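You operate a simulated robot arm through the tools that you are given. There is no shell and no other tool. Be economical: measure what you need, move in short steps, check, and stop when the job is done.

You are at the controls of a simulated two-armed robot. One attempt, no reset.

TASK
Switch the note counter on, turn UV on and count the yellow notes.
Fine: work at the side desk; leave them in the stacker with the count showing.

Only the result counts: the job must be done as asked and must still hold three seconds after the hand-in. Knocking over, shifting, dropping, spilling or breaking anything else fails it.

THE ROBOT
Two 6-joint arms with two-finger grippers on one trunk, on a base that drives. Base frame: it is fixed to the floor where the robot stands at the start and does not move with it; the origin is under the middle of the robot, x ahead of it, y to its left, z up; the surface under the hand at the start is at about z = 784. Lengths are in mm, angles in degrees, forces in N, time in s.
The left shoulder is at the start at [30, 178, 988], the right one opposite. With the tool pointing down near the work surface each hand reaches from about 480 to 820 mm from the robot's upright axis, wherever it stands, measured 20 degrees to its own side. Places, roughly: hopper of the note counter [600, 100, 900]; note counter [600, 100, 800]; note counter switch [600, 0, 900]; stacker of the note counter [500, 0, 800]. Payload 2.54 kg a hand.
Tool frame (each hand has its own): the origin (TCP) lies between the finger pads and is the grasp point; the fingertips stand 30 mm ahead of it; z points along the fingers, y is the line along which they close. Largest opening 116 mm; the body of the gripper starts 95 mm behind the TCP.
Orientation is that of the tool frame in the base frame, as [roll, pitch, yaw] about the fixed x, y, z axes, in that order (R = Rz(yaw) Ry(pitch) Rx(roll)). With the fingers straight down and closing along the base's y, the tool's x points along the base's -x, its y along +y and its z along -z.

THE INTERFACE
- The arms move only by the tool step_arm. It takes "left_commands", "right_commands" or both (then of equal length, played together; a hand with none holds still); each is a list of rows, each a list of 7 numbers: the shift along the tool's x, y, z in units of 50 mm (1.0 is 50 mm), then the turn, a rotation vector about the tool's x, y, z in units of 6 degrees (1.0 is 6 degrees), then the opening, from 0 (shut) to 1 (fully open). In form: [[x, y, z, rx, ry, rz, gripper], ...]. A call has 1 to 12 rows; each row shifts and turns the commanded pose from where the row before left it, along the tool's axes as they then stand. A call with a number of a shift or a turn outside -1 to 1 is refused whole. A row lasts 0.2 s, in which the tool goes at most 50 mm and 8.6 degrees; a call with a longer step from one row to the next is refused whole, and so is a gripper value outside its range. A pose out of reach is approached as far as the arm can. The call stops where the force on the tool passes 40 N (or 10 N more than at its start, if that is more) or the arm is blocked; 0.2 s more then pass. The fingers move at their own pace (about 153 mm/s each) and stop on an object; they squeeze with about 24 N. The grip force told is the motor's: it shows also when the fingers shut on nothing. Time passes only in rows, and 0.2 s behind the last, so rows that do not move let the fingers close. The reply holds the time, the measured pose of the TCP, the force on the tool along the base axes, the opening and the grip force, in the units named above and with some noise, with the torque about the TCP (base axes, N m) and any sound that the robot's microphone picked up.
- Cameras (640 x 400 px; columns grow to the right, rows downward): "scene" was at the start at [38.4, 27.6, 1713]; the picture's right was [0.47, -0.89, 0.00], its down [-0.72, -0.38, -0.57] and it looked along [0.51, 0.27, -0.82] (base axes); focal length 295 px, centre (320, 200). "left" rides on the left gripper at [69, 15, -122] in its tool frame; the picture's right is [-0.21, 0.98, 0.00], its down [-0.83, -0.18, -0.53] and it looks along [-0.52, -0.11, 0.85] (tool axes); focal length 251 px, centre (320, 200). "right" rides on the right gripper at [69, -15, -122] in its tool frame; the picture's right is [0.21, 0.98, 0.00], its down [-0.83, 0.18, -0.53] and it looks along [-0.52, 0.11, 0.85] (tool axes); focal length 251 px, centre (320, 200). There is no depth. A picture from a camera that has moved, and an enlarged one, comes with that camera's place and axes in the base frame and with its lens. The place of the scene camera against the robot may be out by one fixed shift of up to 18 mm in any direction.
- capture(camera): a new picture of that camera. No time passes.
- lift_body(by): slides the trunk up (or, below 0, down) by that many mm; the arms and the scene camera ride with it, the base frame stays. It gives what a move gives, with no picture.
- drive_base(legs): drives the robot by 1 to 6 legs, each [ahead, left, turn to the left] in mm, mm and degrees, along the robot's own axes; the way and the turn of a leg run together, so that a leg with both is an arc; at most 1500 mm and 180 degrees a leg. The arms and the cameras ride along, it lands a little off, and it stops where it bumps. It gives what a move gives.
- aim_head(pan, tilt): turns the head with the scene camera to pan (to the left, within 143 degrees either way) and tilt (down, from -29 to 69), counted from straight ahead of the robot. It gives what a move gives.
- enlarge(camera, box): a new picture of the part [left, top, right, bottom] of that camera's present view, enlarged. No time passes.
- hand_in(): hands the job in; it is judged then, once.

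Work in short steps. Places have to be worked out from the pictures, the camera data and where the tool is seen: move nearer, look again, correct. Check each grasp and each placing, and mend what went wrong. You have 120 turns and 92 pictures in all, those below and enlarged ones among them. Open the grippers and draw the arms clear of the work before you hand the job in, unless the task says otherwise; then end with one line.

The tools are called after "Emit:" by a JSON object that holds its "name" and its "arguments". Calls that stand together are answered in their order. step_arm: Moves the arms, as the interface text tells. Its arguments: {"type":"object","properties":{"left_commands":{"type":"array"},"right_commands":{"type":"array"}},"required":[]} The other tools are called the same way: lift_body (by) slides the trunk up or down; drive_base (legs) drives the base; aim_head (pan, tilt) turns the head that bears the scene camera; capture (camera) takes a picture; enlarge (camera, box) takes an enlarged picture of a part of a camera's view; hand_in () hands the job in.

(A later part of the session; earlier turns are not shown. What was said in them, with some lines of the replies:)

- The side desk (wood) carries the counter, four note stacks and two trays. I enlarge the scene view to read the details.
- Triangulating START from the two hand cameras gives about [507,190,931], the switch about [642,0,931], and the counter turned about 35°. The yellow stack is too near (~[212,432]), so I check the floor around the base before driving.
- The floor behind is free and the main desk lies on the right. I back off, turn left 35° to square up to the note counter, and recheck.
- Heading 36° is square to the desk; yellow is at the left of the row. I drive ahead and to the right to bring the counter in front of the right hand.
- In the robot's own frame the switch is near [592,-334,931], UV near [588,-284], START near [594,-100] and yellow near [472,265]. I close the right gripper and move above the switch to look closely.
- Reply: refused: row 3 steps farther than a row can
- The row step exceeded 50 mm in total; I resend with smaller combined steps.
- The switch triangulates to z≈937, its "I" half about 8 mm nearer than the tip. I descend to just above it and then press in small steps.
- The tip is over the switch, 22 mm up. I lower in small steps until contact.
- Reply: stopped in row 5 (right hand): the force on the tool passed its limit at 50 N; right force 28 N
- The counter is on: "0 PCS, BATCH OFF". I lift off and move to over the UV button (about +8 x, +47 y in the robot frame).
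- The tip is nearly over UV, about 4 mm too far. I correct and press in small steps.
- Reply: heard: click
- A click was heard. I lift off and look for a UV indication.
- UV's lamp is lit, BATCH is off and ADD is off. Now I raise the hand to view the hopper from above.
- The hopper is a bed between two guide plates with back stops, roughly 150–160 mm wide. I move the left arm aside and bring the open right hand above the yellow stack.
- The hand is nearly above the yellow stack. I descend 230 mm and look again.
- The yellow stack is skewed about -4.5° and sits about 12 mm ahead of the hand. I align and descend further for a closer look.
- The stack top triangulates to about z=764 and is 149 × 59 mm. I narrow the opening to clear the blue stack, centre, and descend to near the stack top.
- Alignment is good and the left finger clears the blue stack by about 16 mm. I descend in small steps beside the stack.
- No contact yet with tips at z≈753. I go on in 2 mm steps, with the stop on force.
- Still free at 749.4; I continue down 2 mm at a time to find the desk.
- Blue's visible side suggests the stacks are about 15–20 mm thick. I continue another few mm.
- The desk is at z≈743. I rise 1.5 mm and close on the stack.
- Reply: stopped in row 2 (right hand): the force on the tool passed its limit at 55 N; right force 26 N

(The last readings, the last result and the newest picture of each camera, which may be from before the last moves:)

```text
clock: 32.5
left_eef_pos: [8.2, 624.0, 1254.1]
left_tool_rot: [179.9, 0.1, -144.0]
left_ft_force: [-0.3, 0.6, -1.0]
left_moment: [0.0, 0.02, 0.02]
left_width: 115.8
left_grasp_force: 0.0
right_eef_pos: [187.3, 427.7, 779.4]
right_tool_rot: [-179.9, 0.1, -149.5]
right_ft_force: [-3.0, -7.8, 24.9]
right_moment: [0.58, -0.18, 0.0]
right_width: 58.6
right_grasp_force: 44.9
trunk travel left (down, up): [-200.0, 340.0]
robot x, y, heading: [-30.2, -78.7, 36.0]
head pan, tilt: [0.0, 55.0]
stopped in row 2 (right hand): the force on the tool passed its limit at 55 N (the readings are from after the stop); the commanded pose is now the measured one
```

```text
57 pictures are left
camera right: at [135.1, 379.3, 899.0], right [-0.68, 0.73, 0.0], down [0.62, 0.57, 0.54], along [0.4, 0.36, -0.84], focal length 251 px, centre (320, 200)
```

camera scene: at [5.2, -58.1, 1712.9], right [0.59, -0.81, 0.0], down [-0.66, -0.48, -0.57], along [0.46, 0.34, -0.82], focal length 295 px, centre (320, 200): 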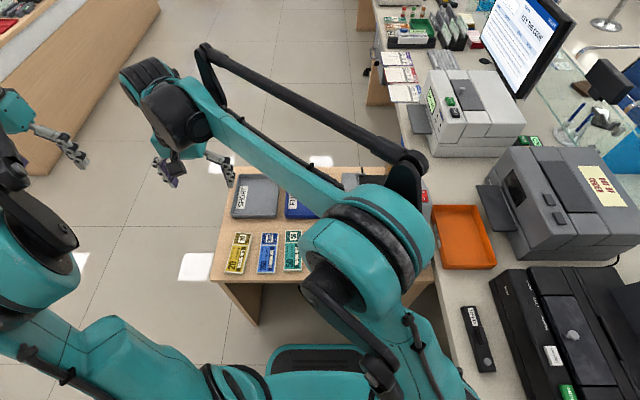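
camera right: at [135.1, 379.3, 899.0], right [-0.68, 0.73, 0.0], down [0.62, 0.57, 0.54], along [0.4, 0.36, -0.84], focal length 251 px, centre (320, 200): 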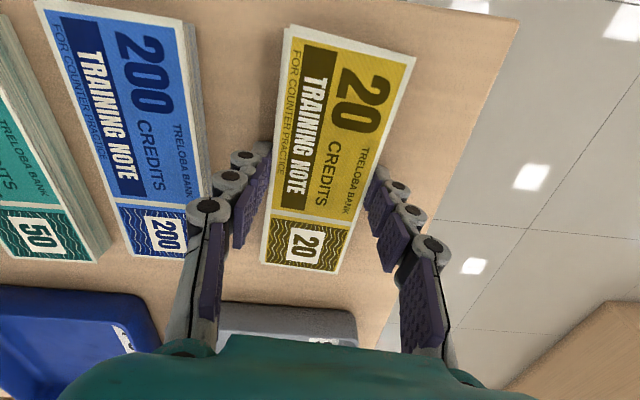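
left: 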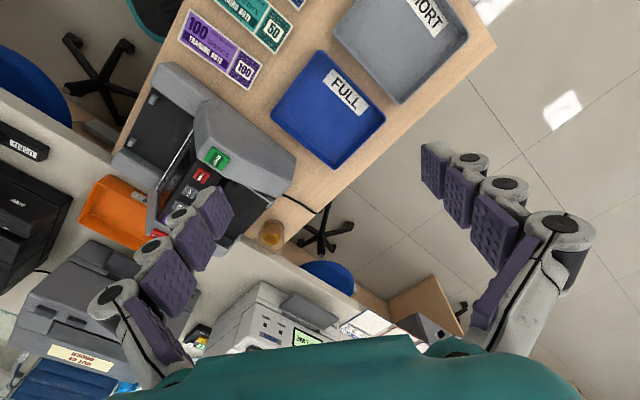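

The fingers grip at 58.6 mm. I lift gently and check.

Emit:
{"name": "step_arm", "arguments": {"right_commands": [[0, 0, 0, 0, 0, 0, 0.3], [0, 0, -0.1, 0, 0, 0, 0.3], [0, 0, -0.3, 0, 0, 0, 0.3], [0, 0, -0.4, 0, 0, 0, 0.3], [0, 0, 0, 0, 0, 0, 0.3]]}}

Emit:
{"name": "capture", "arguments": {"camera": "right"}}

Emit:
{"name": "enlarge", "arguments": {"camera": "scene", "box": [210, 160, 350, 290]}}

```text
clock: 33.7
left_eef_pos: [7.5, 628.3, 1253.2]
left_tool_rot: [-180.0, 0.0, -144.0]
left_ft_force: [0.4, -0.4, -0.5]
left_moment: [0.03, 0.03, 0.01]
left_width: 116.0
left_grasp_force: 0.0
right_eef_pos: [187.8, 428.7, 816.1]
right_tool_rot: [-179.9, 0.2, -149.6]
right_ft_force: [-0.5, -0.9, 0.1]
right_moment: [-0.04, 0.01, 0.01]
right_width: 58.8
right_grasp_force: 23.8
trunk travel left (down, up): [-200.0, 340.0]
robot x, y, heading: [-29.7, -78.5, 36.0]
head pan, tilt: [0.0, 55.0]
```

```text
56 pictures are left
camera right: at [135.7, 380.7, 936.8], right [-0.68, 0.73, 0.0], down [0.62, 0.57, 0.54], along [0.4, 0.36, -0.84], focal length 251 px, centre (320, 200)
```

right: 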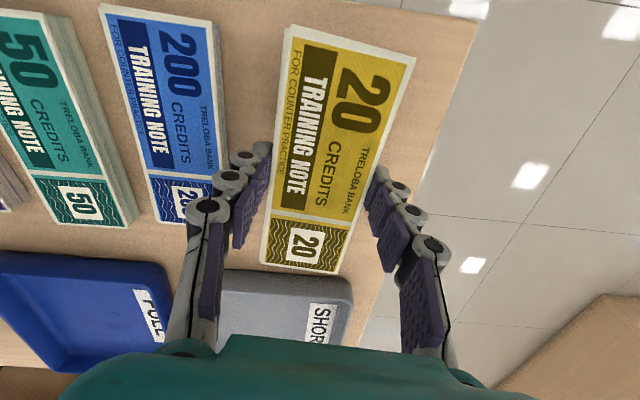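

```text
3.08 times, centred on (280, 225) of scene
camera zoom: at [5.9, -60.0, 1712.9], right [0.59, -0.81, 0.0], down [-0.66, -0.48, -0.57], along [0.46, 0.34, -0.82], focal length 909 px, centre (443, 123)
```

zoom: 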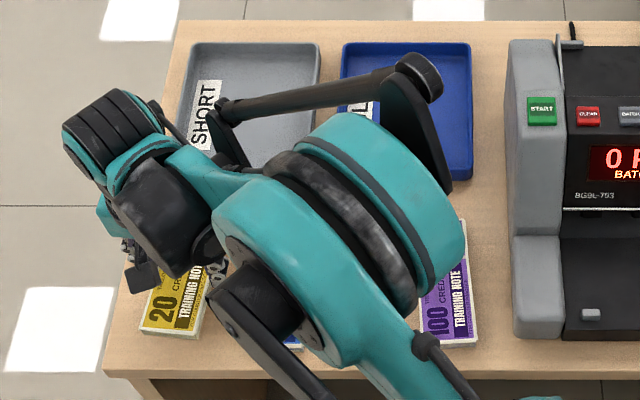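

The whole stack is held. I lift it clear and begin turning it about 84° so its long side runs across the hopper.

Emit:
{"name": "step_arm", "arguments": {"right_commands": [[0, 0, -0.6, 0, 0, 0, 0.3], [0, 0, -0.8, 0, 0, 0, 0.3], [0, 0, -0.8, 0, 0, 0, 0.3], [0, 0, -0.8, 0, 0, 0, 0.3], [0, 0, -0.8, 0, 0, 0, 0.3], [0, 0, -0.8, 0, 0, 0, 0.3], [0, 0, 0, 0, 0, 1, 0.3], [0, 0, 0, 0, 0, 1, 0.3], [0, 0, 0, 0, 0, 1, 0.3], [0, 0, 0, 0, 0, 1, 0.3], [0, 0, 0, 0, 0, 1, 0.3], [0, 0, 0, 0, 0, 1, 0.3]]}}

Emit:
{"name": "step_arm", "arguments": {"right_commands": [[0, 0, 0, 0, 0, 1, 0.3], [0, 0, 0, 0, 0, 1, 0.3], [0, 0, 0, 0, 0, 1, 0.3], [0, 0, 0, 0, 0, 1, 0.3], [0, 0, 0, 0, 0, 1, 0.3], [0, 0, 0, 0, 0, 1, 0.3], [0, 0, 0, 0, 0, 1, 0.3], [0, 0, 0, 0, 0, 1, 0.3], [0, 0, 0, 0, 0, 0.07, 0.3]]}}

Emit:
{"name": "capture", "arguments": {"camera": "scene"}}

Emit:
{"name": "capture", "arguments": {"camera": "right"}}

```text
clock: 36.3
left_eef_pos: [8.2, 628.2, 1253.8]
left_tool_rot: [179.9, 0.0, -144.0]
left_ft_force: [-0.1, -0.1, -0.9]
left_moment: [-0.02, 0.02, 0.01]
left_width: 116.1
left_grasp_force: 0.1
right_eef_pos: [187.0, 427.4, 1045.9]
right_tool_rot: [180.0, 0.2, 174.2]
right_ft_force: [0.5, 0.4, 0.4]
right_moment: [0.0, -0.01, -0.01]
right_width: 59.0
right_grasp_force: 23.9
trunk travel left (down, up): [-200.0, 340.0]
robot x, y, heading: [-33.9, -83.2, 36.3]
head pan, tilt: [0.0, 55.0]
```

```text
clock: 38.3
left_eef_pos: [7.7, 626.4, 1254.1]
left_tool_rot: [180.0, 0.0, -144.0]
left_ft_force: [0.4, 0.8, 0.1]
left_moment: [-0.05, -0.02, 0.01]
left_width: 116.0
left_grasp_force: 0.1
right_eef_pos: [186.7, 428.2, 1045.9]
right_tool_rot: [179.8, 0.1, 125.8]
right_ft_force: [-0.3, 0.2, -0.1]
right_moment: [-0.01, 0.01, -0.01]
right_width: 59.2
right_grasp_force: 23.6
trunk travel left (down, up): [-200.0, 340.0]
robot x, y, heading: [-33.8, -81.2, 36.2]
head pan, tilt: [0.0, 55.0]
```

```text
54 pictures are left
camera scene: at [5.9, -60.0, 1713.0], right [0.59, -0.81, 0.0], down [-0.66, -0.48, -0.57], along [0.46, 0.34, -0.82], focal length 295 px, centre (320, 200)
```

scene: 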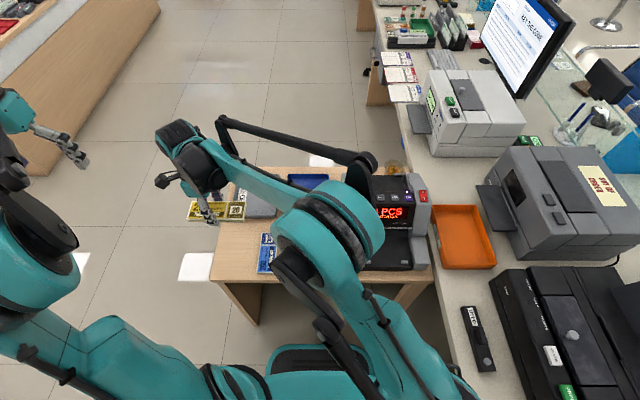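

```text
53 pictures are left
camera right: at [134.0, 475.8, 1166.9], right [0.67, 0.75, 0.0], down [0.63, -0.56, 0.54], along [0.4, -0.35, -0.84], focal length 251 px, centre (320, 200)
```

right: 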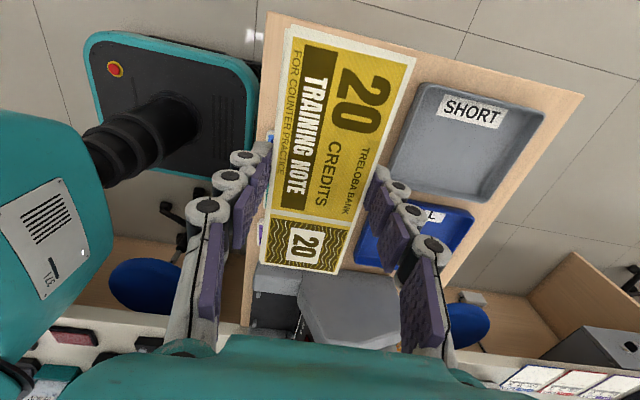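

Held square now, with tool x along the robot's left and tool y ahead. I carry it over the hopper at this height.

Emit:
{"name": "step_arm", "arguments": {"right_commands": [[-0.91, 0.33, 0, 0, 0, 0, 0.3], [-0.91, 0.33, 0, 0, 0, 0, 0.3], [-0.91, 0.33, 0, 0, 0, 0, 0.3], [-0.91, 0.33, 0, 0, 0, 0, 0.3], [-0.91, 0.33, 0, 0, 0, 0, 0.3], [-0.91, 0.33, 0, 0, 0, 0, 0.3], [-0.91, 0.33, 0, 0, 0, 0, 0.3], [-0.91, 0.33, 0, 0, 0, 0, 0.3], [-0.91, 0.33, 0, 0, 0, 0, 0.3], [-0.91, 0.33, 0, 0, 0, 0, 0.3], [-0.91, 0.33, 0, 0, 0, 0, 0.3], [0, 0, 0, 0, 0, 0, 0.3]]}}

Emit:
{"name": "enlarge", "arguments": {"camera": "scene", "box": [320, 130, 450, 220]}}

Emit:
{"name": "capture", "arguments": {"camera": "right"}}

```text
clock: 40.9
left_eef_pos: [7.4, 627.2, 1253.2]
left_tool_rot: [-179.9, 0.1, -144.0]
left_ft_force: [-0.5, 0.1, -0.5]
left_moment: [0.03, -0.03, -0.03]
left_width: 115.8
left_grasp_force: 0.1
right_eef_pos: [627.6, 130.5, 1050.1]
right_tool_rot: [179.7, 0.1, 125.9]
right_ft_force: [-0.7, -0.6, -0.6]
right_moment: [0.0, -0.01, 0.02]
right_width: 58.9
right_grasp_force: 23.9
trunk travel left (down, up): [-200.0, 340.0]
robot x, y, heading: [-31.5, -78.4, 36.0]
head pan, tilt: [0.0, 55.0]
```

```text
4.44 times, centred on (385, 175) of scene
camera zoom: at [4.8, -59.5, 1713.0], right [0.59, -0.81, 0.0], down [-0.66, -0.48, -0.57], along [0.46, 0.34, -0.82], focal length 1312 px, centre (31, 311)
```

zoom: 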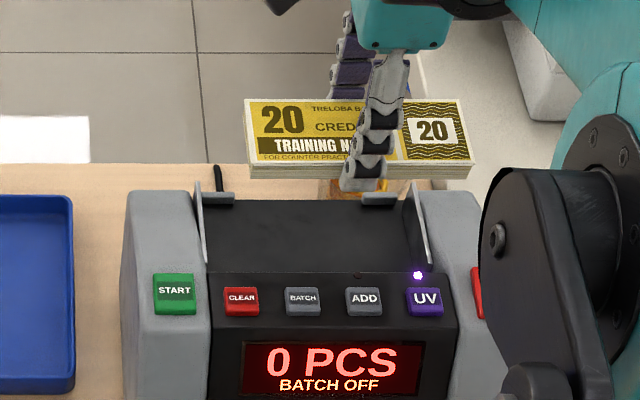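

```text
51 pictures are left
camera right: at [574.6, 177.5, 1170.6], right [0.67, 0.75, 0.0], down [0.63, -0.56, 0.54], along [0.4, -0.35, -0.84], focal length 251 px, centre (320, 200)
```

right: 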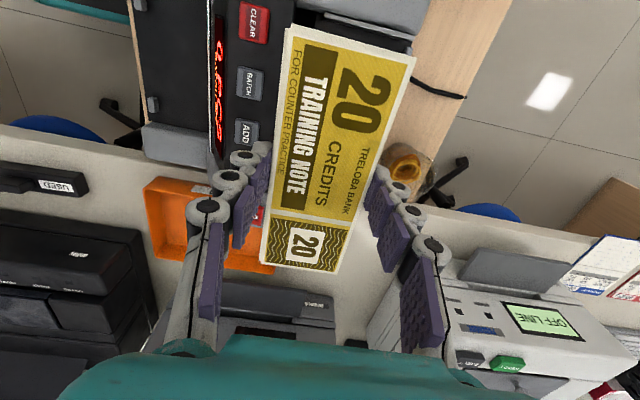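

The stack is centred within a few mm over the hopper (centre y≈-217). I shift 9 mm back and 3 mm left, then lower to about panel level and look.

Emit:
{"name": "step_arm", "arguments": {"right_commands": [[0.06, 0.18, 0.4, 0, 0, 0, 0.3], [0, 0, 0.6, 0, 0, 0, 0.3], [0, 0, 0.5, 0, 0, 0, 0.3], [0, 0, 0, 0, 0, 0, 0.3]]}}

Emit:
{"name": "enlarge", "arguments": {"camera": "scene", "box": [330, 150, 440, 220]}}

Emit:
{"name": "capture", "arguments": {"camera": "right"}}

```text
clock: 41.9
left_eef_pos: [7.3, 626.4, 1254.5]
left_tool_rot: [180.0, 0.2, -143.9]
left_ft_force: [-0.1, 0.0, -1.3]
left_moment: [0.02, -0.03, -0.01]
left_width: 116.1
left_grasp_force: 0.1
right_eef_pos: [633.5, 136.1, 974.0]
right_tool_rot: [179.8, 0.1, 125.9]
right_ft_force: [0.5, -0.5, -0.6]
right_moment: [0.05, 0.01, 0.0]
right_width: 58.8
right_grasp_force: 24.0
trunk travel left (down, up): [-200.0, 340.0]
robot x, y, heading: [-35.4, -79.9, 36.1]
head pan, tilt: [0.0, 55.0]
```

```text
5.71 times, centred on (385, 185) of scene
camera zoom: at [5.5, -60.5, 1713.0], right [0.59, -0.81, 0.0], down [-0.66, -0.48, -0.57], along [0.46, 0.34, -0.82], focal length 1687 px, centre (-51, 286)
```

zoom: 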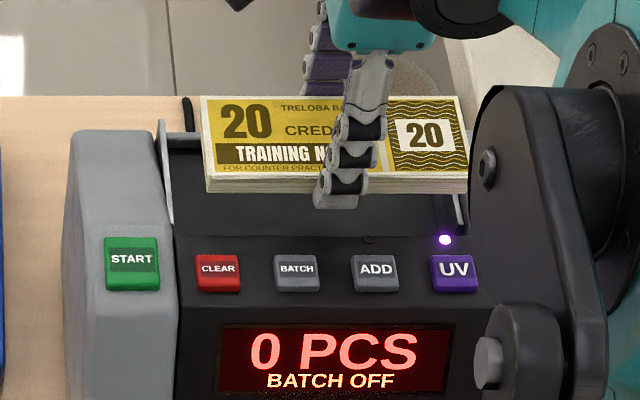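

```text
49 pictures are left
camera right: at [580.6, 183.3, 1093.9], right [0.67, 0.75, 0.0], down [0.63, -0.56, 0.54], along [0.4, -0.35, -0.84], focal length 251 px, centre (320, 200)
```

right: 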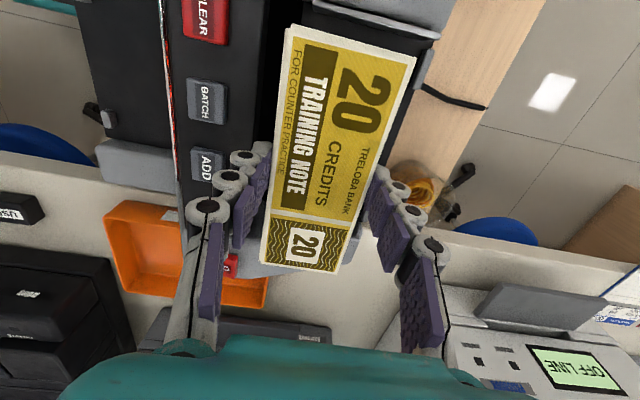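

The front finger clears the panel edge and the stack is about 4 mm right of centre. I correct and lower 25 mm.

Emit:
{"name": "step_arm", "arguments": {"right_commands": [[0.08, 0, 0.1, 0, 0, 0, 0.3], [0, 0, 0.2, 0, 0, 0, 0.3], [0, 0, 0.2, 0, 0, 0, 0.3], [0, 0, 0, 0, 0, 0, 0.3]]}}

Emit:
{"name": "enlarge", "arguments": {"camera": "scene", "box": [330, 150, 440, 220]}}

Emit:
{"name": "capture", "arguments": {"camera": "right"}}

```text
clock: 42.9
left_eef_pos: [8.8, 626.7, 1253.0]
left_tool_rot: [179.9, 0.1, -144.0]
left_ft_force: [0.3, 0.2, -0.2]
left_moment: [-0.03, 0.02, 0.01]
left_width: 116.2
left_grasp_force: 0.0
right_eef_pos: [632.3, 142.1, 948.5]
right_tool_rot: [179.9, 0.0, 125.9]
right_ft_force: [0.2, 0.8, -0.8]
right_moment: [0.01, 0.02, 0.02]
right_width: 58.9
right_grasp_force: 24.0
trunk travel left (down, up): [-200.0, 340.0]
robot x, y, heading: [-33.5, -79.1, 36.3]
head pan, tilt: [0.0, 55.0]
```

```text
5.71 times, centred on (385, 185) of scene
camera zoom: at [6.0, -60.3, 1713.0], right [0.59, -0.81, 0.0], down [-0.66, -0.48, -0.57], along [0.46, 0.34, -0.82], focal length 1687 px, centre (-51, 286)
```

zoom: 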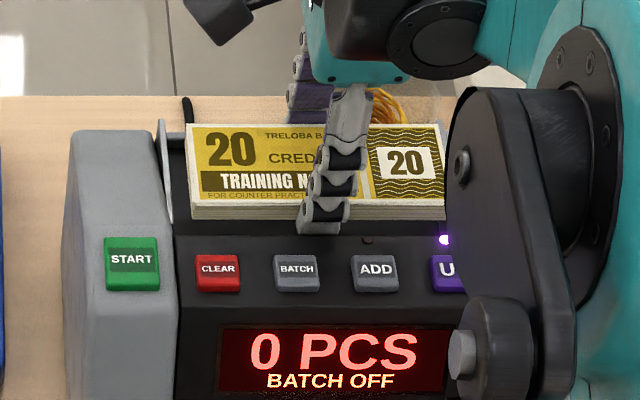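

```text
47 pictures are left
camera right: at [577.9, 187.8, 1068.5], right [0.67, 0.75, 0.0], down [0.63, -0.56, 0.54], along [0.4, -0.35, -0.84], focal length 251 px, centre (320, 200)
```

right: 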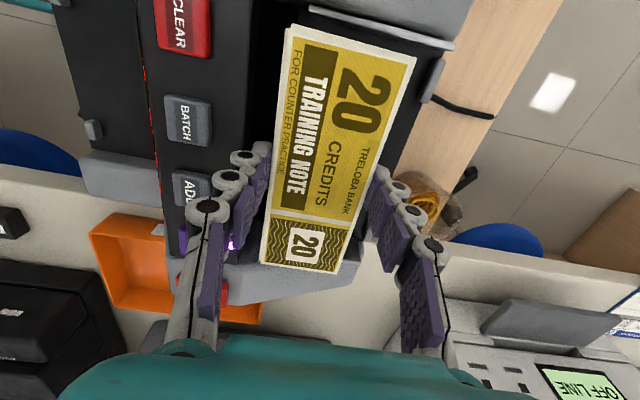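

The stack sits between the guides with clearance. I lower further in small steps.

Emit:
{"name": "step_arm", "arguments": {"right_commands": [[0, 0, 0.06, 0, 0, 0, 0.3], [0, 0, 0.06, 0, 0, 0, 0.3], [0, 0, 0.06, 0, 0, 0, 0.3], [0, 0, 0.06, 0, 0, 0, 0.3], [0, 0, 0, 0, 0, 0, 0.3]]}}

Emit:
{"name": "enlarge", "arguments": {"camera": "scene", "box": [330, 150, 440, 220]}}

```text
clock: 44.1
left_eef_pos: [8.4, 627.7, 1253.2]
left_tool_rot: [179.9, -0.1, -143.9]
left_ft_force: [0.2, 0.3, 0.3]
left_moment: [-0.03, 0.01, 0.03]
left_width: 116.1
left_grasp_force: 0.2
right_eef_pos: [630.1, 141.9, 934.9]
right_tool_rot: [179.8, 0.1, 125.9]
right_ft_force: [0.1, 0.2, -0.3]
right_moment: [0.02, -0.03, 0.01]
right_width: 59.1
right_grasp_force: 24.1
trunk travel left (down, up): [-200.0, 340.0]
robot x, y, heading: [-32.1, -80.9, 35.8]
head pan, tilt: [0.0, 55.0]
```

```text
5.71 times, centred on (385, 185) of scene
camera zoom: at [6.1, -60.1, 1712.9], right [0.59, -0.81, 0.0], down [-0.66, -0.48, -0.57], along [0.46, 0.34, -0.82], focal length 1687 px, centre (-51, 286)
```

zoom: 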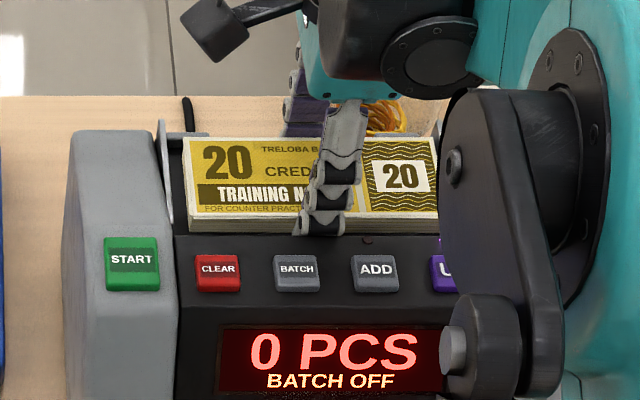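

Still no contact with the stack bottom at about z=899. I continue downward in 2 mm steps.

Emit:
{"name": "step_arm", "arguments": {"right_commands": [[0, 0, 0.05, 0, 0, 0, 0.3], [0, 0, 0.05, 0, 0, 0, 0.3], [0, 0, 0.05, 0, 0, 0, 0.3], [0, 0, 0.05, 0, 0, 0, 0.3], [0, 0, 0, 0, 0, 0, 0.3]]}}

Emit:
{"name": "capture", "arguments": {"camera": "right"}}

Emit:
{"name": "enlarge", "arguments": {"camera": "scene", "box": [330, 150, 440, 220]}}

```text
clock: 45.3
left_eef_pos: [8.7, 627.5, 1253.4]
left_tool_rot: [180.0, 0.1, -143.8]
left_ft_force: [0.1, -0.1, 0.0]
left_moment: [0.0, 0.0, -0.01]
left_width: 116.1
left_grasp_force: 0.1
right_eef_pos: [632.8, 139.8, 925.2]
right_tool_rot: [179.8, 0.0, 126.0]
right_ft_force: [11.1, 9.3, 6.2]
right_moment: [-0.23, 0.3, -0.03]
right_width: 58.6
right_grasp_force: 24.4
trunk travel left (down, up): [-200.0, 340.0]
robot x, y, heading: [-32.4, -80.0, 35.9]
head pan, tilt: [0.0, 55.0]
```

```text
45 pictures are left
camera right: at [578.9, 188.2, 1045.7], right [0.67, 0.75, 0.0], down [0.63, -0.56, 0.54], along [0.4, -0.35, -0.84], focal length 251 px, centre (320, 200)
```

right: 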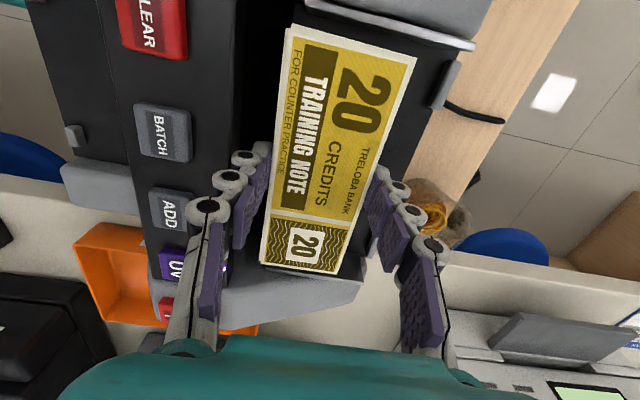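

```text
5.71 times, centred on (385, 185) of scene
camera zoom: at [6.9, -59.0, 1712.9], right [0.59, -0.81, 0.0], down [-0.66, -0.48, -0.57], along [0.46, 0.34, -0.82], focal length 1687 px, centre (-51, 286)
```

zoom: 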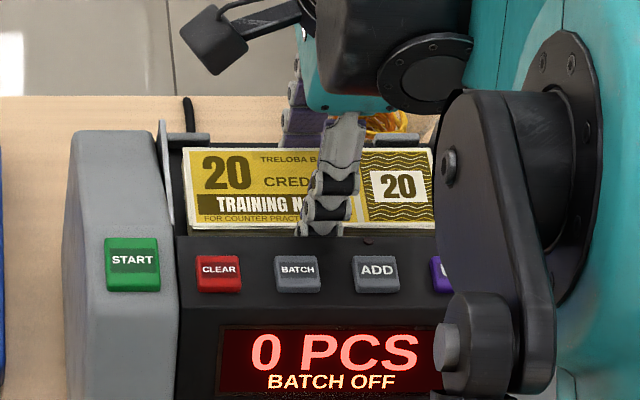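

The front finger presses the panel's rear wall (≈14 N forward), while about 13 mm remain to the back stops. I shift back 5 mm and check.

Emit:
{"name": "step_arm", "arguments": {"right_commands": [[0, 0.1, 0, 0, 0, 0, 0.3], [0, 0, 0.04, 0, 0, 0, 0.3], [0, 0, 0, 0, 0, 0, 0.3]]}}

```text
clock: 46.1
left_eef_pos: [8.9, 626.7, 1254.1]
left_tool_rot: [180.0, -0.1, -143.9]
left_ft_force: [0.0, -0.4, 0.3]
left_moment: [0.01, 0.01, 0.0]
left_width: 116.1
left_grasp_force: 0.1
right_eef_pos: [634.9, 143.4, 922.4]
right_tool_rot: [179.8, 0.1, 125.9]
right_ft_force: [-0.5, -0.2, -0.5]
right_moment: [-0.01, -0.01, 0.0]
right_width: 58.7
right_grasp_force: 23.8
trunk travel left (down, up): [-200.0, 340.0]
robot x, y, heading: [-31.9, -77.3, 36.1]
head pan, tilt: [0.0, 55.0]
```

Free again. I continue down in small steps to find the bed.

Emit:
{"name": "step_arm", "arguments": {"right_commands": [[0, 0, 0.05, 0, 0, 0, 0.3], [0, 0, 0.05, 0, 0, 0, 0.3], [0, 0, 0.05, 0, 0, 0, 0.3], [0, 0, 0, 0, 0, 0, 0.3]]}}

Emit:
{"name": "capture", "arguments": {"camera": "right"}}

```text
clock: 47.1
left_eef_pos: [8.4, 625.7, 1254.1]
left_tool_rot: [180.0, 0.0, -144.0]
left_ft_force: [-0.4, -0.7, 0.5]
left_moment: [0.03, -0.02, 0.02]
left_width: 116.1
left_grasp_force: 0.2
right_eef_pos: [635.4, 143.4, 916.0]
right_tool_rot: [179.8, 0.1, 125.9]
right_ft_force: [0.1, 0.1, -0.2]
right_moment: [0.01, -0.01, 0.01]
right_width: 58.4
right_grasp_force: 23.7
trunk travel left (down, up): [-200.0, 340.0]
robot x, y, heading: [-30.2, -81.2, 36.2]
head pan, tilt: [0.0, 55.0]
```

```text
43 pictures are left
camera right: at [581.7, 190.6, 1037.1], right [0.67, 0.75, 0.0], down [0.63, -0.56, 0.54], along [0.4, -0.35, -0.84], focal length 251 px, centre (320, 200)
```

right: 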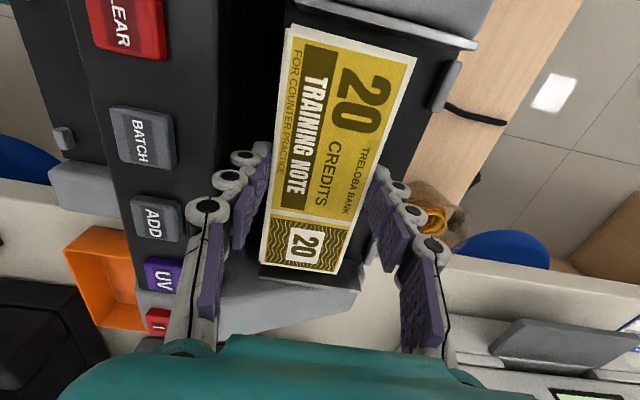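

Still free at stack bottom ≈880 and clear of both guides. I go on.

Emit:
{"name": "step_arm", "arguments": {"right_commands": [[0, 0, 0.05, 0, 0, 0, 0.3], [0, 0, 0.05, 0, 0, 0, 0.3], [0, 0, 0.05, 0, 0, 0, 0.3], [0, 0, 0.05, 0, 0, 0, 0.3], [0, 0, 0, 0, 0, 0, 0.3]]}}

```text
clock: 48.3
left_eef_pos: [8.7, 627.3, 1253.9]
left_tool_rot: [-180.0, 0.1, -144.0]
left_ft_force: [0.2, -0.2, 0.5]
left_moment: [0.02, 0.01, -0.02]
left_width: 116.3
left_grasp_force: 0.1
right_eef_pos: [635.7, 144.4, 906.2]
right_tool_rot: [179.8, 0.1, 126.0]
right_ft_force: [0.4, -0.7, -0.7]
right_moment: [0.0, 0.01, 0.0]
right_width: 58.7
right_grasp_force: 23.8
trunk travel left (down, up): [-200.0, 340.0]
robot x, y, heading: [-36.0, -79.5, 36.1]
head pan, tilt: [0.0, 55.0]
```

Still free at ≈870; I look from the scene camera to judge the bed.

Emit:
{"name": "enlarge", "arguments": {"camera": "scene", "box": [330, 150, 440, 220]}}

Emit:
{"name": "enlarge", "arguments": {"camera": "right", "box": [200, 0, 480, 300]}}

```text
5.71 times, centred on (385, 185) of scene
camera zoom: at [6.0, -60.2, 1713.0], right [0.59, -0.81, 0.0], down [-0.66, -0.48, -0.57], along [0.46, 0.34, -0.82], focal length 1687 px, centre (-51, 286)
```

zoom: 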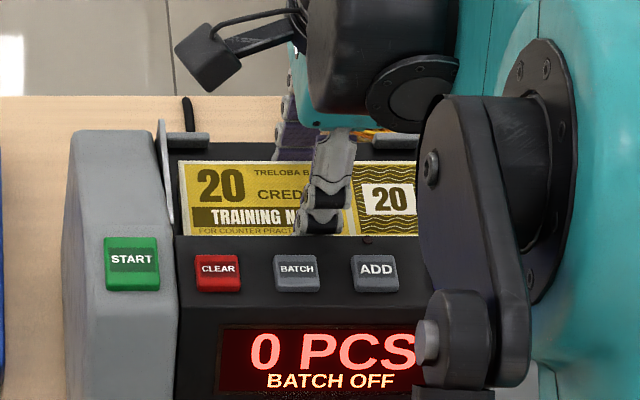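

```text
1.33 times, centred on (340, 150) of right
camera zoom: at [582.4, 190.8, 1027.1], right [0.67, 0.75, 0.0], down [0.63, -0.56, 0.54], along [0.4, -0.35, -0.84], focal length 335 px, centre (293, 267)
```

zoom: 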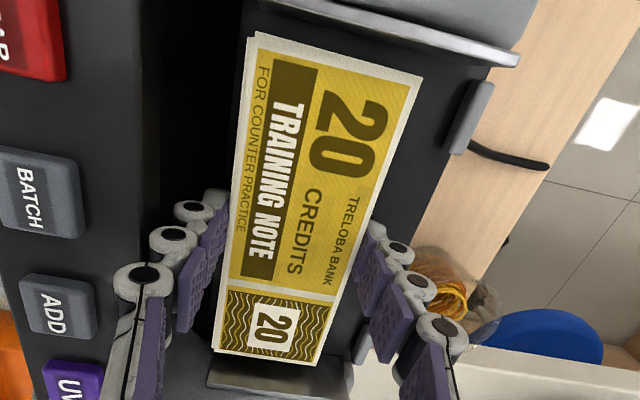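

The hopper is a deep well and the stack is squarely inside it. I keep lowering until it lands.

Emit:
{"name": "step_arm", "arguments": {"right_commands": [[0, 0, 0.06, 0, 0, 0, 0.3], [0, 0, 0.06, 0, 0, 0, 0.3], [0, 0, 0.06, 0, 0, 0, 0.3], [0, 0, 0.06, 0, 0, 0, 0.3], [0, 0, 0, 0, 0, 0, 0.3]]}}

```text
clock: 49.0
left_eef_pos: [6.3, 626.6, 1253.9]
left_tool_rot: [-180.0, 0.1, -144.0]
left_ft_force: [0.4, 0.4, -0.3]
left_moment: [-0.03, 0.02, -0.03]
left_width: 115.9
left_grasp_force: 0.1
right_eef_pos: [635.7, 143.8, 903.4]
right_tool_rot: [179.6, 0.3, 125.8]
right_ft_force: [-1.8, 0.2, 23.2]
right_moment: [-0.53, 0.64, -0.03]
right_width: 59.0
right_grasp_force: 24.5
trunk travel left (down, up): [-200.0, 340.0]
robot x, y, heading: [-32.3, -81.6, 36.0]
head pan, tilt: [0.0, 55.0]
stopped in row 3 (right hand): the force on the tool passed its limit at 44 N (the readings are from after the stop); the commanded pose is now the measured one
```

The front fingertip touches down (z≈867). I rise 3 mm and open just a few millimetres to release.

Emit:
{"name": "step_arm", "arguments": {"right_commands": [[0, 0, -0.08, 0, 0, 0, 0.3], [0, 0, 0, 0, 0, 0, 0.54], [0, 0, 0, 0, 0, 0, 0.57], [0, 0, 0, 0, 0, 0, 0.57]]}}

Emit:
{"name": "capture", "arguments": {"camera": "right"}}

```text
clock: 50.0
left_eef_pos: [8.6, 626.9, 1253.4]
left_tool_rot: [180.0, 0.1, -143.9]
left_ft_force: [0.0, 0.4, 0.2]
left_moment: [-0.01, -0.04, -0.02]
left_width: 115.7
left_grasp_force: 0.1
right_eef_pos: [636.5, 143.0, 905.4]
right_tool_rot: [179.6, 0.2, 125.9]
right_ft_force: [0.2, -0.2, 0.0]
right_moment: [0.02, 0.01, 0.03]
right_width: 66.1
right_grasp_force: 0.0
trunk travel left (down, up): [-200.0, 340.0]
robot x, y, heading: [-34.4, -79.4, 36.3]
head pan, tilt: [0.0, 55.0]
```

```text
40 pictures are left
camera right: at [583.0, 190.5, 1025.7], right [0.67, 0.75, 0.01], down [0.63, -0.56, 0.54], along [0.4, -0.35, -0.84], focal length 251 px, centre (320, 200)
```

right: 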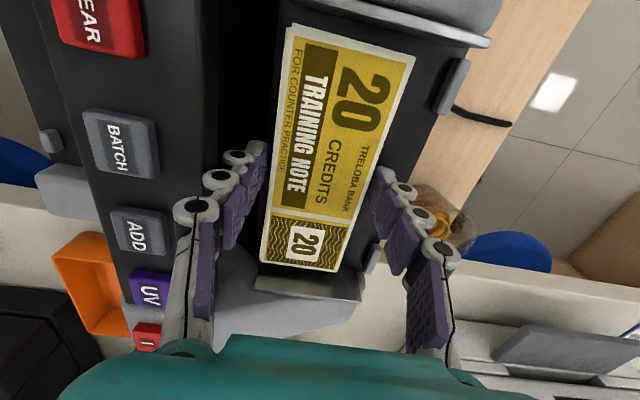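

Released cleanly and the stack lies in the hopper. I lift straight up and look.

Emit:
{"name": "step_arm", "arguments": {"right_commands": [[0, 0, -0.2, 0, 0, 0, 0.57], [0, 0, -0.4, 0, 0, 0, 0.57], [0, 0, -0.8, 0, 0, 0, 0.57], [0, 0, -0.9, 0, 0, 0, 0.57], [0, 0, -0.9, 0, 0, 0, 0.57], [0, 0, -0.5, 0, 0, 0, 0.57]]}}

Emit:
{"name": "capture", "arguments": {"camera": "right"}}

Emit:
{"name": "enlarge", "arguments": {"camera": "scene", "box": [330, 150, 440, 290]}}

```text
clock: 51.4
left_eef_pos: [7.4, 627.7, 1252.9]
left_tool_rot: [180.0, 0.1, -143.8]
left_ft_force: [0.0, -0.5, -0.8]
left_moment: [0.05, 0.01, 0.02]
left_width: 115.9
left_grasp_force: 0.1
right_eef_pos: [634.2, 144.7, 1090.6]
right_tool_rot: [179.5, 0.2, 125.9]
right_ft_force: [-0.4, 0.4, 0.4]
right_moment: [0.01, -0.02, -0.03]
right_width: 66.3
right_grasp_force: 0.1
trunk travel left (down, up): [-200.0, 340.0]
robot x, y, heading: [-33.0, -78.8, 36.1]
head pan, tilt: [0.0, 55.0]
```

```text
39 pictures are left
camera right: at [581.1, 190.7, 1210.9], right [0.67, 0.75, 0.01], down [0.63, -0.56, 0.54], along [0.4, -0.35, -0.84], focal length 251 px, centre (320, 200)
```

right: 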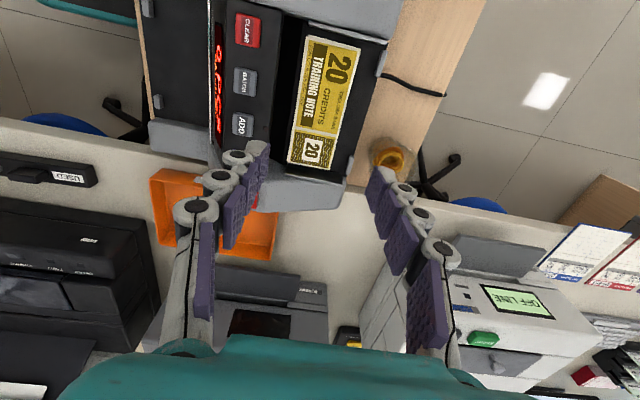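

```text
2.86 times, centred on (385, 220) of scene
camera zoom: at [5.8, -60.1, 1712.9], right [0.59, -0.81, 0.0], down [-0.66, -0.48, -0.57], along [0.46, 0.34, -0.82], focal length 844 px, centre (134, 143)
```

zoom: 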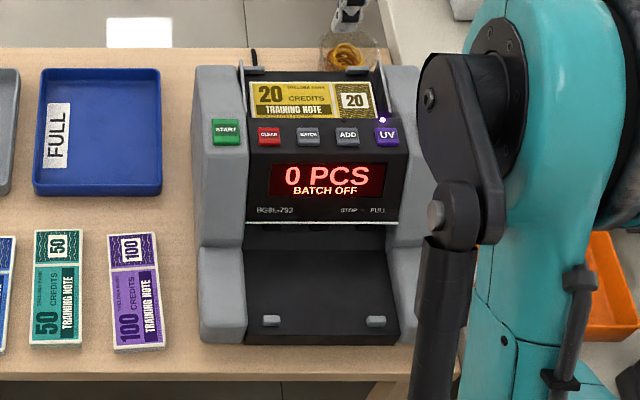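

The stack lies in the hopper; the count has not started by itself. I close the gripper and move above START.

Emit:
{"name": "step_arm", "arguments": {"right_commands": [[0.73, -0.5, 0, 0, 0, 0, 0], [0.73, -0.5, 0, 0, 0, 0, 0], [0.74, -0.54, 0, 0, 0, 0, 0], [0, 0, 0.8, 0, 0, 0, 0], [0, 0, 0.8, 0, 0, 0, 0], [0, 0, 0.4, 0, 0, 0, 0], [0, 0, 0, 0, 0, 0, 0]]}}

Emit:
{"name": "capture", "arguments": {"camera": "right"}}

Emit:
{"name": "enlarge", "arguments": {"camera": "scene", "box": [330, 150, 440, 220]}}

```text
clock: 53.0
left_eef_pos: [7.8, 627.2, 1254.0]
left_tool_rot: [-180.0, 0.0, -143.9]
left_ft_force: [-0.5, 0.4, 0.3]
left_moment: [0.0, -0.02, -0.01]
left_width: 116.0
left_grasp_force: 0.2
right_eef_pos: [511.2, 186.7, 989.3]
right_tool_rot: [179.6, 0.2, 125.9]
right_ft_force: [0.1, 0.7, -0.5]
right_moment: [0.0, 0.02, -0.01]
right_width: 0.0
right_grasp_force: 23.8
trunk travel left (down, up): [-200.0, 340.0]
robot x, y, heading: [-29.5, -79.0, 36.1]
head pan, tilt: [0.0, 55.0]
```

```text
37 pictures are left
camera right: at [456.7, 234.5, 1110.1], right [0.67, 0.75, 0.01], down [0.63, -0.56, 0.54], along [0.4, -0.35, -0.84], focal length 251 px, centre (320, 200)
```

right: 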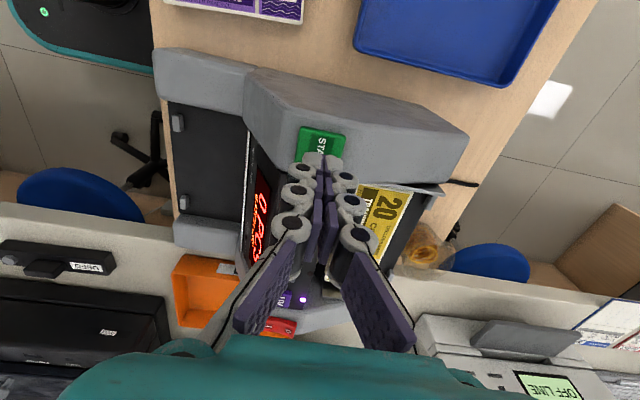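

```text
5.71 times, centred on (385, 185) of scene
camera zoom: at [5.8, -60.2, 1713.0], right [0.59, -0.81, 0.0], down [-0.66, -0.48, -0.57], along [0.46, 0.34, -0.82], focal length 1687 px, centre (-51, 286)
```

zoom: 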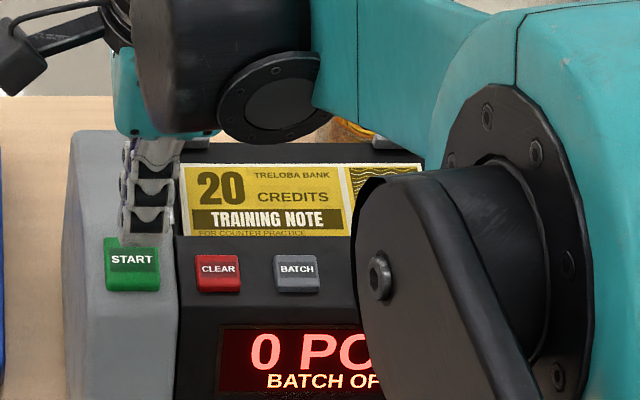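

START lies about 6 mm toward +y from the tip. I correct and press in small steps.

Emit:
{"name": "step_arm", "arguments": {"right_commands": [[0.12, 0, 0.2, 0, 0, 0, 0], [0, 0, 0.12, 0, 0, 0, 0], [0, 0, 0.1, 0, 0, 0, 0], [0, 0, 0.08, 0, 0, 0, 0], [0, 0, 0.06, 0, 0, 0, 0]]}}

Emit:
{"name": "enlarge", "arguments": {"camera": "scene", "box": [330, 150, 440, 290]}}

```text
clock: 54.2
left_eef_pos: [7.9, 626.6, 1254.5]
left_tool_rot: [180.0, 0.0, -144.0]
left_ft_force: [0.1, -0.9, -0.2]
left_moment: [0.0, 0.0, -0.04]
left_width: 115.6
left_grasp_force: 0.0
right_eef_pos: [506.7, 193.5, 961.8]
right_tool_rot: [179.6, 0.1, 125.8]
right_ft_force: [0.4, 0.8, 4.2]
right_moment: [0.02, -0.05, 0.01]
right_width: 5.9
right_grasp_force: 28.5
trunk travel left (down, up): [-200.0, 340.0]
robot x, y, heading: [-30.9, -78.3, 36.3]
head pan, tilt: [0.0, 55.0]
heard: click
```

```text
2.86 times, centred on (385, 220) of scene
camera zoom: at [5.8, -60.1, 1713.0], right [0.59, -0.81, 0.0], down [-0.66, -0.48, -0.57], along [0.46, 0.34, -0.82], focal length 844 px, centre (134, 143)
```

zoom: 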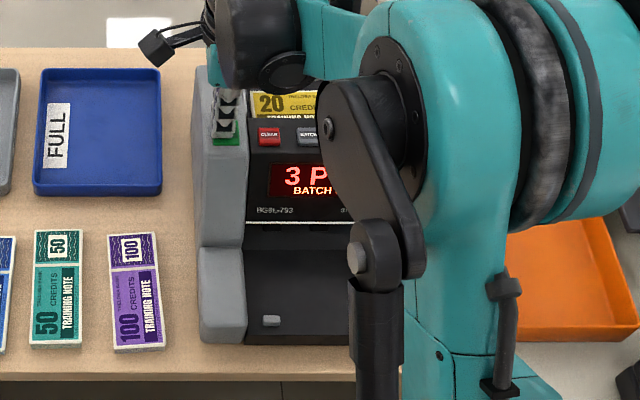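

Counting has begun ("3 PCS"). I raise the hand clear and let the machine run.

Emit:
{"name": "step_arm", "arguments": {"right_commands": [[0, 0, -0.6, 0, 0, 0, 0], [0, 0, -0.9, 0, 0, 0, 0], [0, 0, -0.9, 0, 0, 0, 0], [0, 0, -0.9, 0, 0, 0, 0], [0, 0, -0.9, 0, 0, 0, 0], [0.9, 0, 0, 0, 0, 0, 0.3], [0.9, 0, 0, 0, 0, 0, 0.6], [0.9, 0, 0, 0, 0, 0, 1], [0.9, 0, 0, 0, 0, 0, 1], [0.9, 0, 0, 0, 0, 0, 1], [0.9, 0, 0, 0, 0, 0, 1], [0, 0, 0, 0, 0, 0, 1]]}}

Emit:
{"name": "enlarge", "arguments": {"camera": "scene", "box": [330, 150, 440, 290]}}

```text
clock: 56.8
left_eef_pos: [8.3, 627.3, 1253.8]
left_tool_rot: [179.9, 0.1, -144.0]
left_ft_force: [-0.2, -0.2, 0.1]
left_moment: [0.01, 0.0, -0.01]
left_width: 115.9
left_grasp_force: 0.0
right_eef_pos: [347.8, 410.6, 1170.9]
right_tool_rot: [179.6, 0.1, 126.0]
right_ft_force: [-0.6, -1.3, 0.6]
right_moment: [0.01, -0.03, -0.03]
right_width: 115.8
right_grasp_force: 0.0
trunk travel left (down, up): [-200.0, 340.0]
robot x, y, heading: [-31.4, -81.4, 36.4]
head pan, tilt: [0.0, 55.0]
```

```text
2.86 times, centred on (385, 220) of scene
camera zoom: at [6.7, -61.6, 1713.0], right [0.59, -0.81, 0.0], down [-0.66, -0.48, -0.57], along [0.46, 0.34, -0.82], focal length 844 px, centre (134, 143)
```

zoom: 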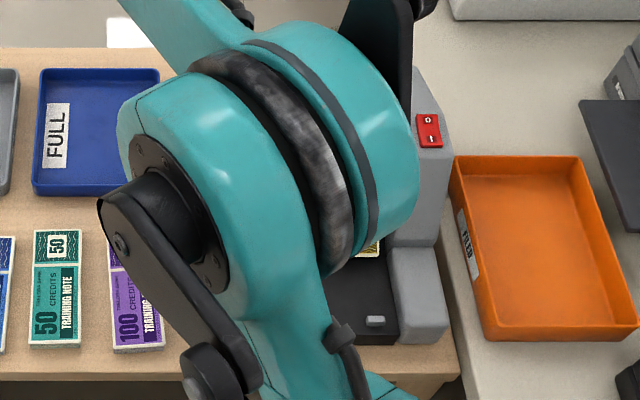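

The arm hides the display, so I swing the hand out to the right at a higher level.

Emit:
{"name": "step_arm", "arguments": {"right_commands": [[0, 0, -0.8, 0, 0, 0, 1], [-0.95, 0, -0.2, 0, 0, 0, 1], [-0.98, 0, 0, 0, 0, 0, 1], [-0.98, 0, 0, 0, 0, 0, 1], [-0.98, 0, 0, 0, 0, 0, 1], [-0.98, 0, 0, 0, 0, 0, 1], [-0.98, 0, 0, 0, 0, 0, 1], [-0.98, 0, 0, 0, 0, 0, 1], [-0.98, 0, 0, 0, 0, 0, 1], [-0.98, 0, 0, 0, 0, 0, 1], [-0.98, 0, 0, 0, 0, 0, 1], [-0.5, 0, 0, 0, 0, 0, 1]]}}

Emit:
{"name": "capture", "arguments": {"camera": "scene"}}

Emit:
{"name": "enlarge", "arguments": {"camera": "scene", "box": [330, 150, 440, 290]}}

```text
clock: 59.4
left_eef_pos: [8.3, 628.0, 1254.0]
left_tool_rot: [-179.9, 0.0, -143.9]
left_ft_force: [0.5, 0.3, -0.2]
left_moment: [-0.01, 0.0, 0.02]
left_width: 116.1
left_grasp_force: 0.1
right_eef_pos: [645.6, -5.4, 1221.2]
right_tool_rot: [179.7, 0.1, 125.9]
right_ft_force: [0.3, -0.5, 0.7]
right_moment: [0.01, -0.02, -0.03]
right_width: 115.9
right_grasp_force: 0.0
trunk travel left (down, up): [-200.0, 340.0]
robot x, y, heading: [-30.8, -80.2, 36.2]
head pan, tilt: [0.0, 55.0]
```

```text
33 pictures are left
camera scene: at [6.4, -60.2, 1712.9], right [0.59, -0.81, 0.0], down [-0.66, -0.48, -0.57], along [0.46, 0.34, -0.82], focal length 295 px, centre (320, 200)
```

scene: 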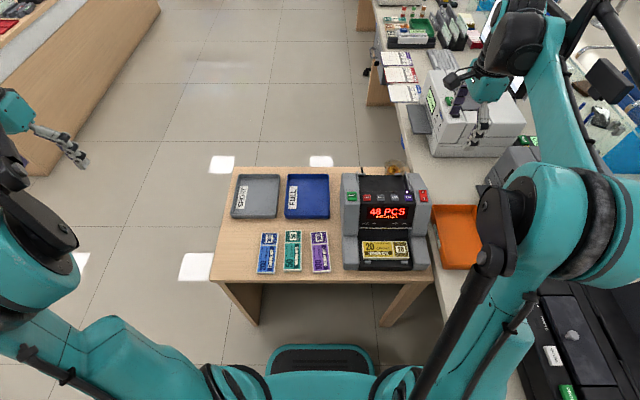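

```text
2.86 times, centred on (385, 220) of scene
camera zoom: at [6.4, -60.2, 1712.9], right [0.59, -0.81, 0.0], down [-0.66, -0.48, -0.57], along [0.46, 0.34, -0.82], focal length 844 px, centre (134, 143)
```

zoom: 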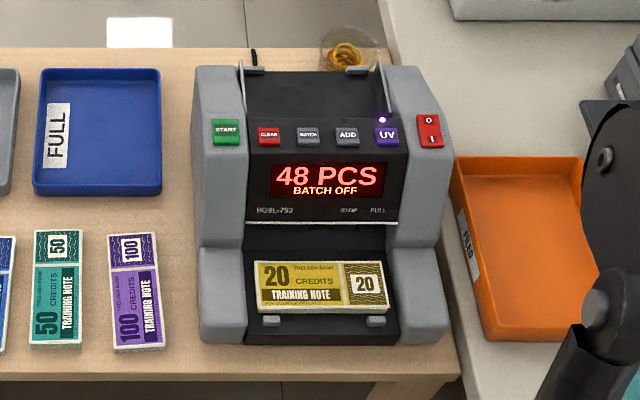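

The counter shows 48 PCS with the notes in the stacker. I wait a moment and check that it is final, that the hopper is empty and nothing else moved.

Emit:
{"name": "step_arm", "arguments": {"right_commands": [[0, 0, 0, 0, 0, 0, 1], [0, 0, 0, 0, 0, 0, 1], [0, 0, 0, 0, 0, 0, 1], [0, 0, 0, 0, 0, 0, 1], [0, 0, 0, 0, 0, 0, 1], [0, 0, 0, 0, 0, 0, 1], [0, 0, 0, 0, 0, 0, 1], [0, 0, 0, 0, 0, 0, 1], [0, 0, 0, 0, 0, 0, 1], [0, 0, 0, 0, 0, 0, 1]]}}

Emit:
{"name": "enlarge", "arguments": {"camera": "scene", "box": [335, 160, 435, 225]}}

Emit:
{"name": "enlarge", "arguments": {"camera": "scene", "box": [210, 160, 440, 290]}}

```text
clock: 61.6
left_eef_pos: [8.1, 626.9, 1253.3]
left_tool_rot: [179.9, -0.1, -144.0]
left_ft_force: [0.0, 0.2, -0.2]
left_moment: [0.01, 0.0, 0.0]
left_width: 115.8
left_grasp_force: 0.0
right_eef_pos: [644.2, -4.8, 1221.9]
right_tool_rot: [179.5, 0.1, 125.9]
right_ft_force: [0.2, -0.2, 0.8]
right_moment: [-0.01, -0.03, 0.0]
right_width: 116.0
right_grasp_force: 0.0
trunk travel left (down, up): [-200.0, 340.0]
robot x, y, heading: [-34.4, -81.7, 35.9]
head pan, tilt: [0.0, 55.0]
```

```text
6.15 times, centred on (385, 192) of scene
camera zoom: at [6.1, -60.2, 1713.0], right [0.59, -0.81, 0.0], down [-0.66, -0.48, -0.57], along [0.46, 0.34, -0.82], focal length 1817 px, centre (-80, 246)
```

zoom: 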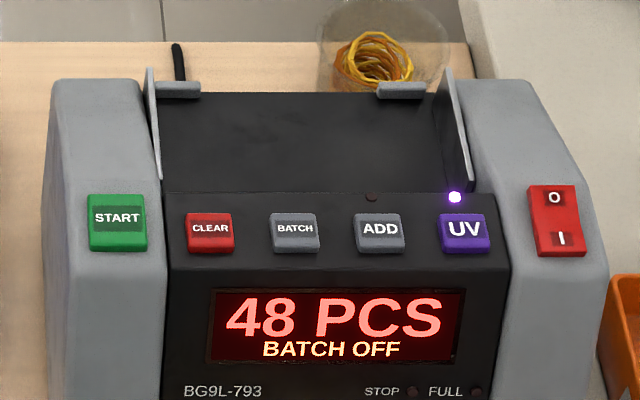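

```text
2.78 times, centred on (325, 225) of scene
camera zoom: at [6.1, -60.2, 1713.0], right [0.59, -0.81, 0.0], down [-0.66, -0.48, -0.57], along [0.46, 0.34, -0.82], focal length 822 px, centre (306, 130)
```

zoom: 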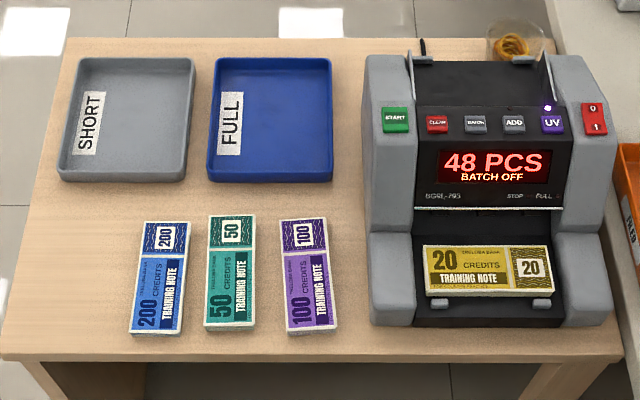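

The count is steady at 48 PCS with UV lit, an empty hopper and the notes in the stacker. Both grippers are open and clear, so I hand in.

Emit:
{"name": "hand_in", "arguments": {}}

```text
The job is handed in.
```

The note counter is on with UV lit, and the yellow notes are counted: the display shows 48 PCS and the notes are in the stacker.
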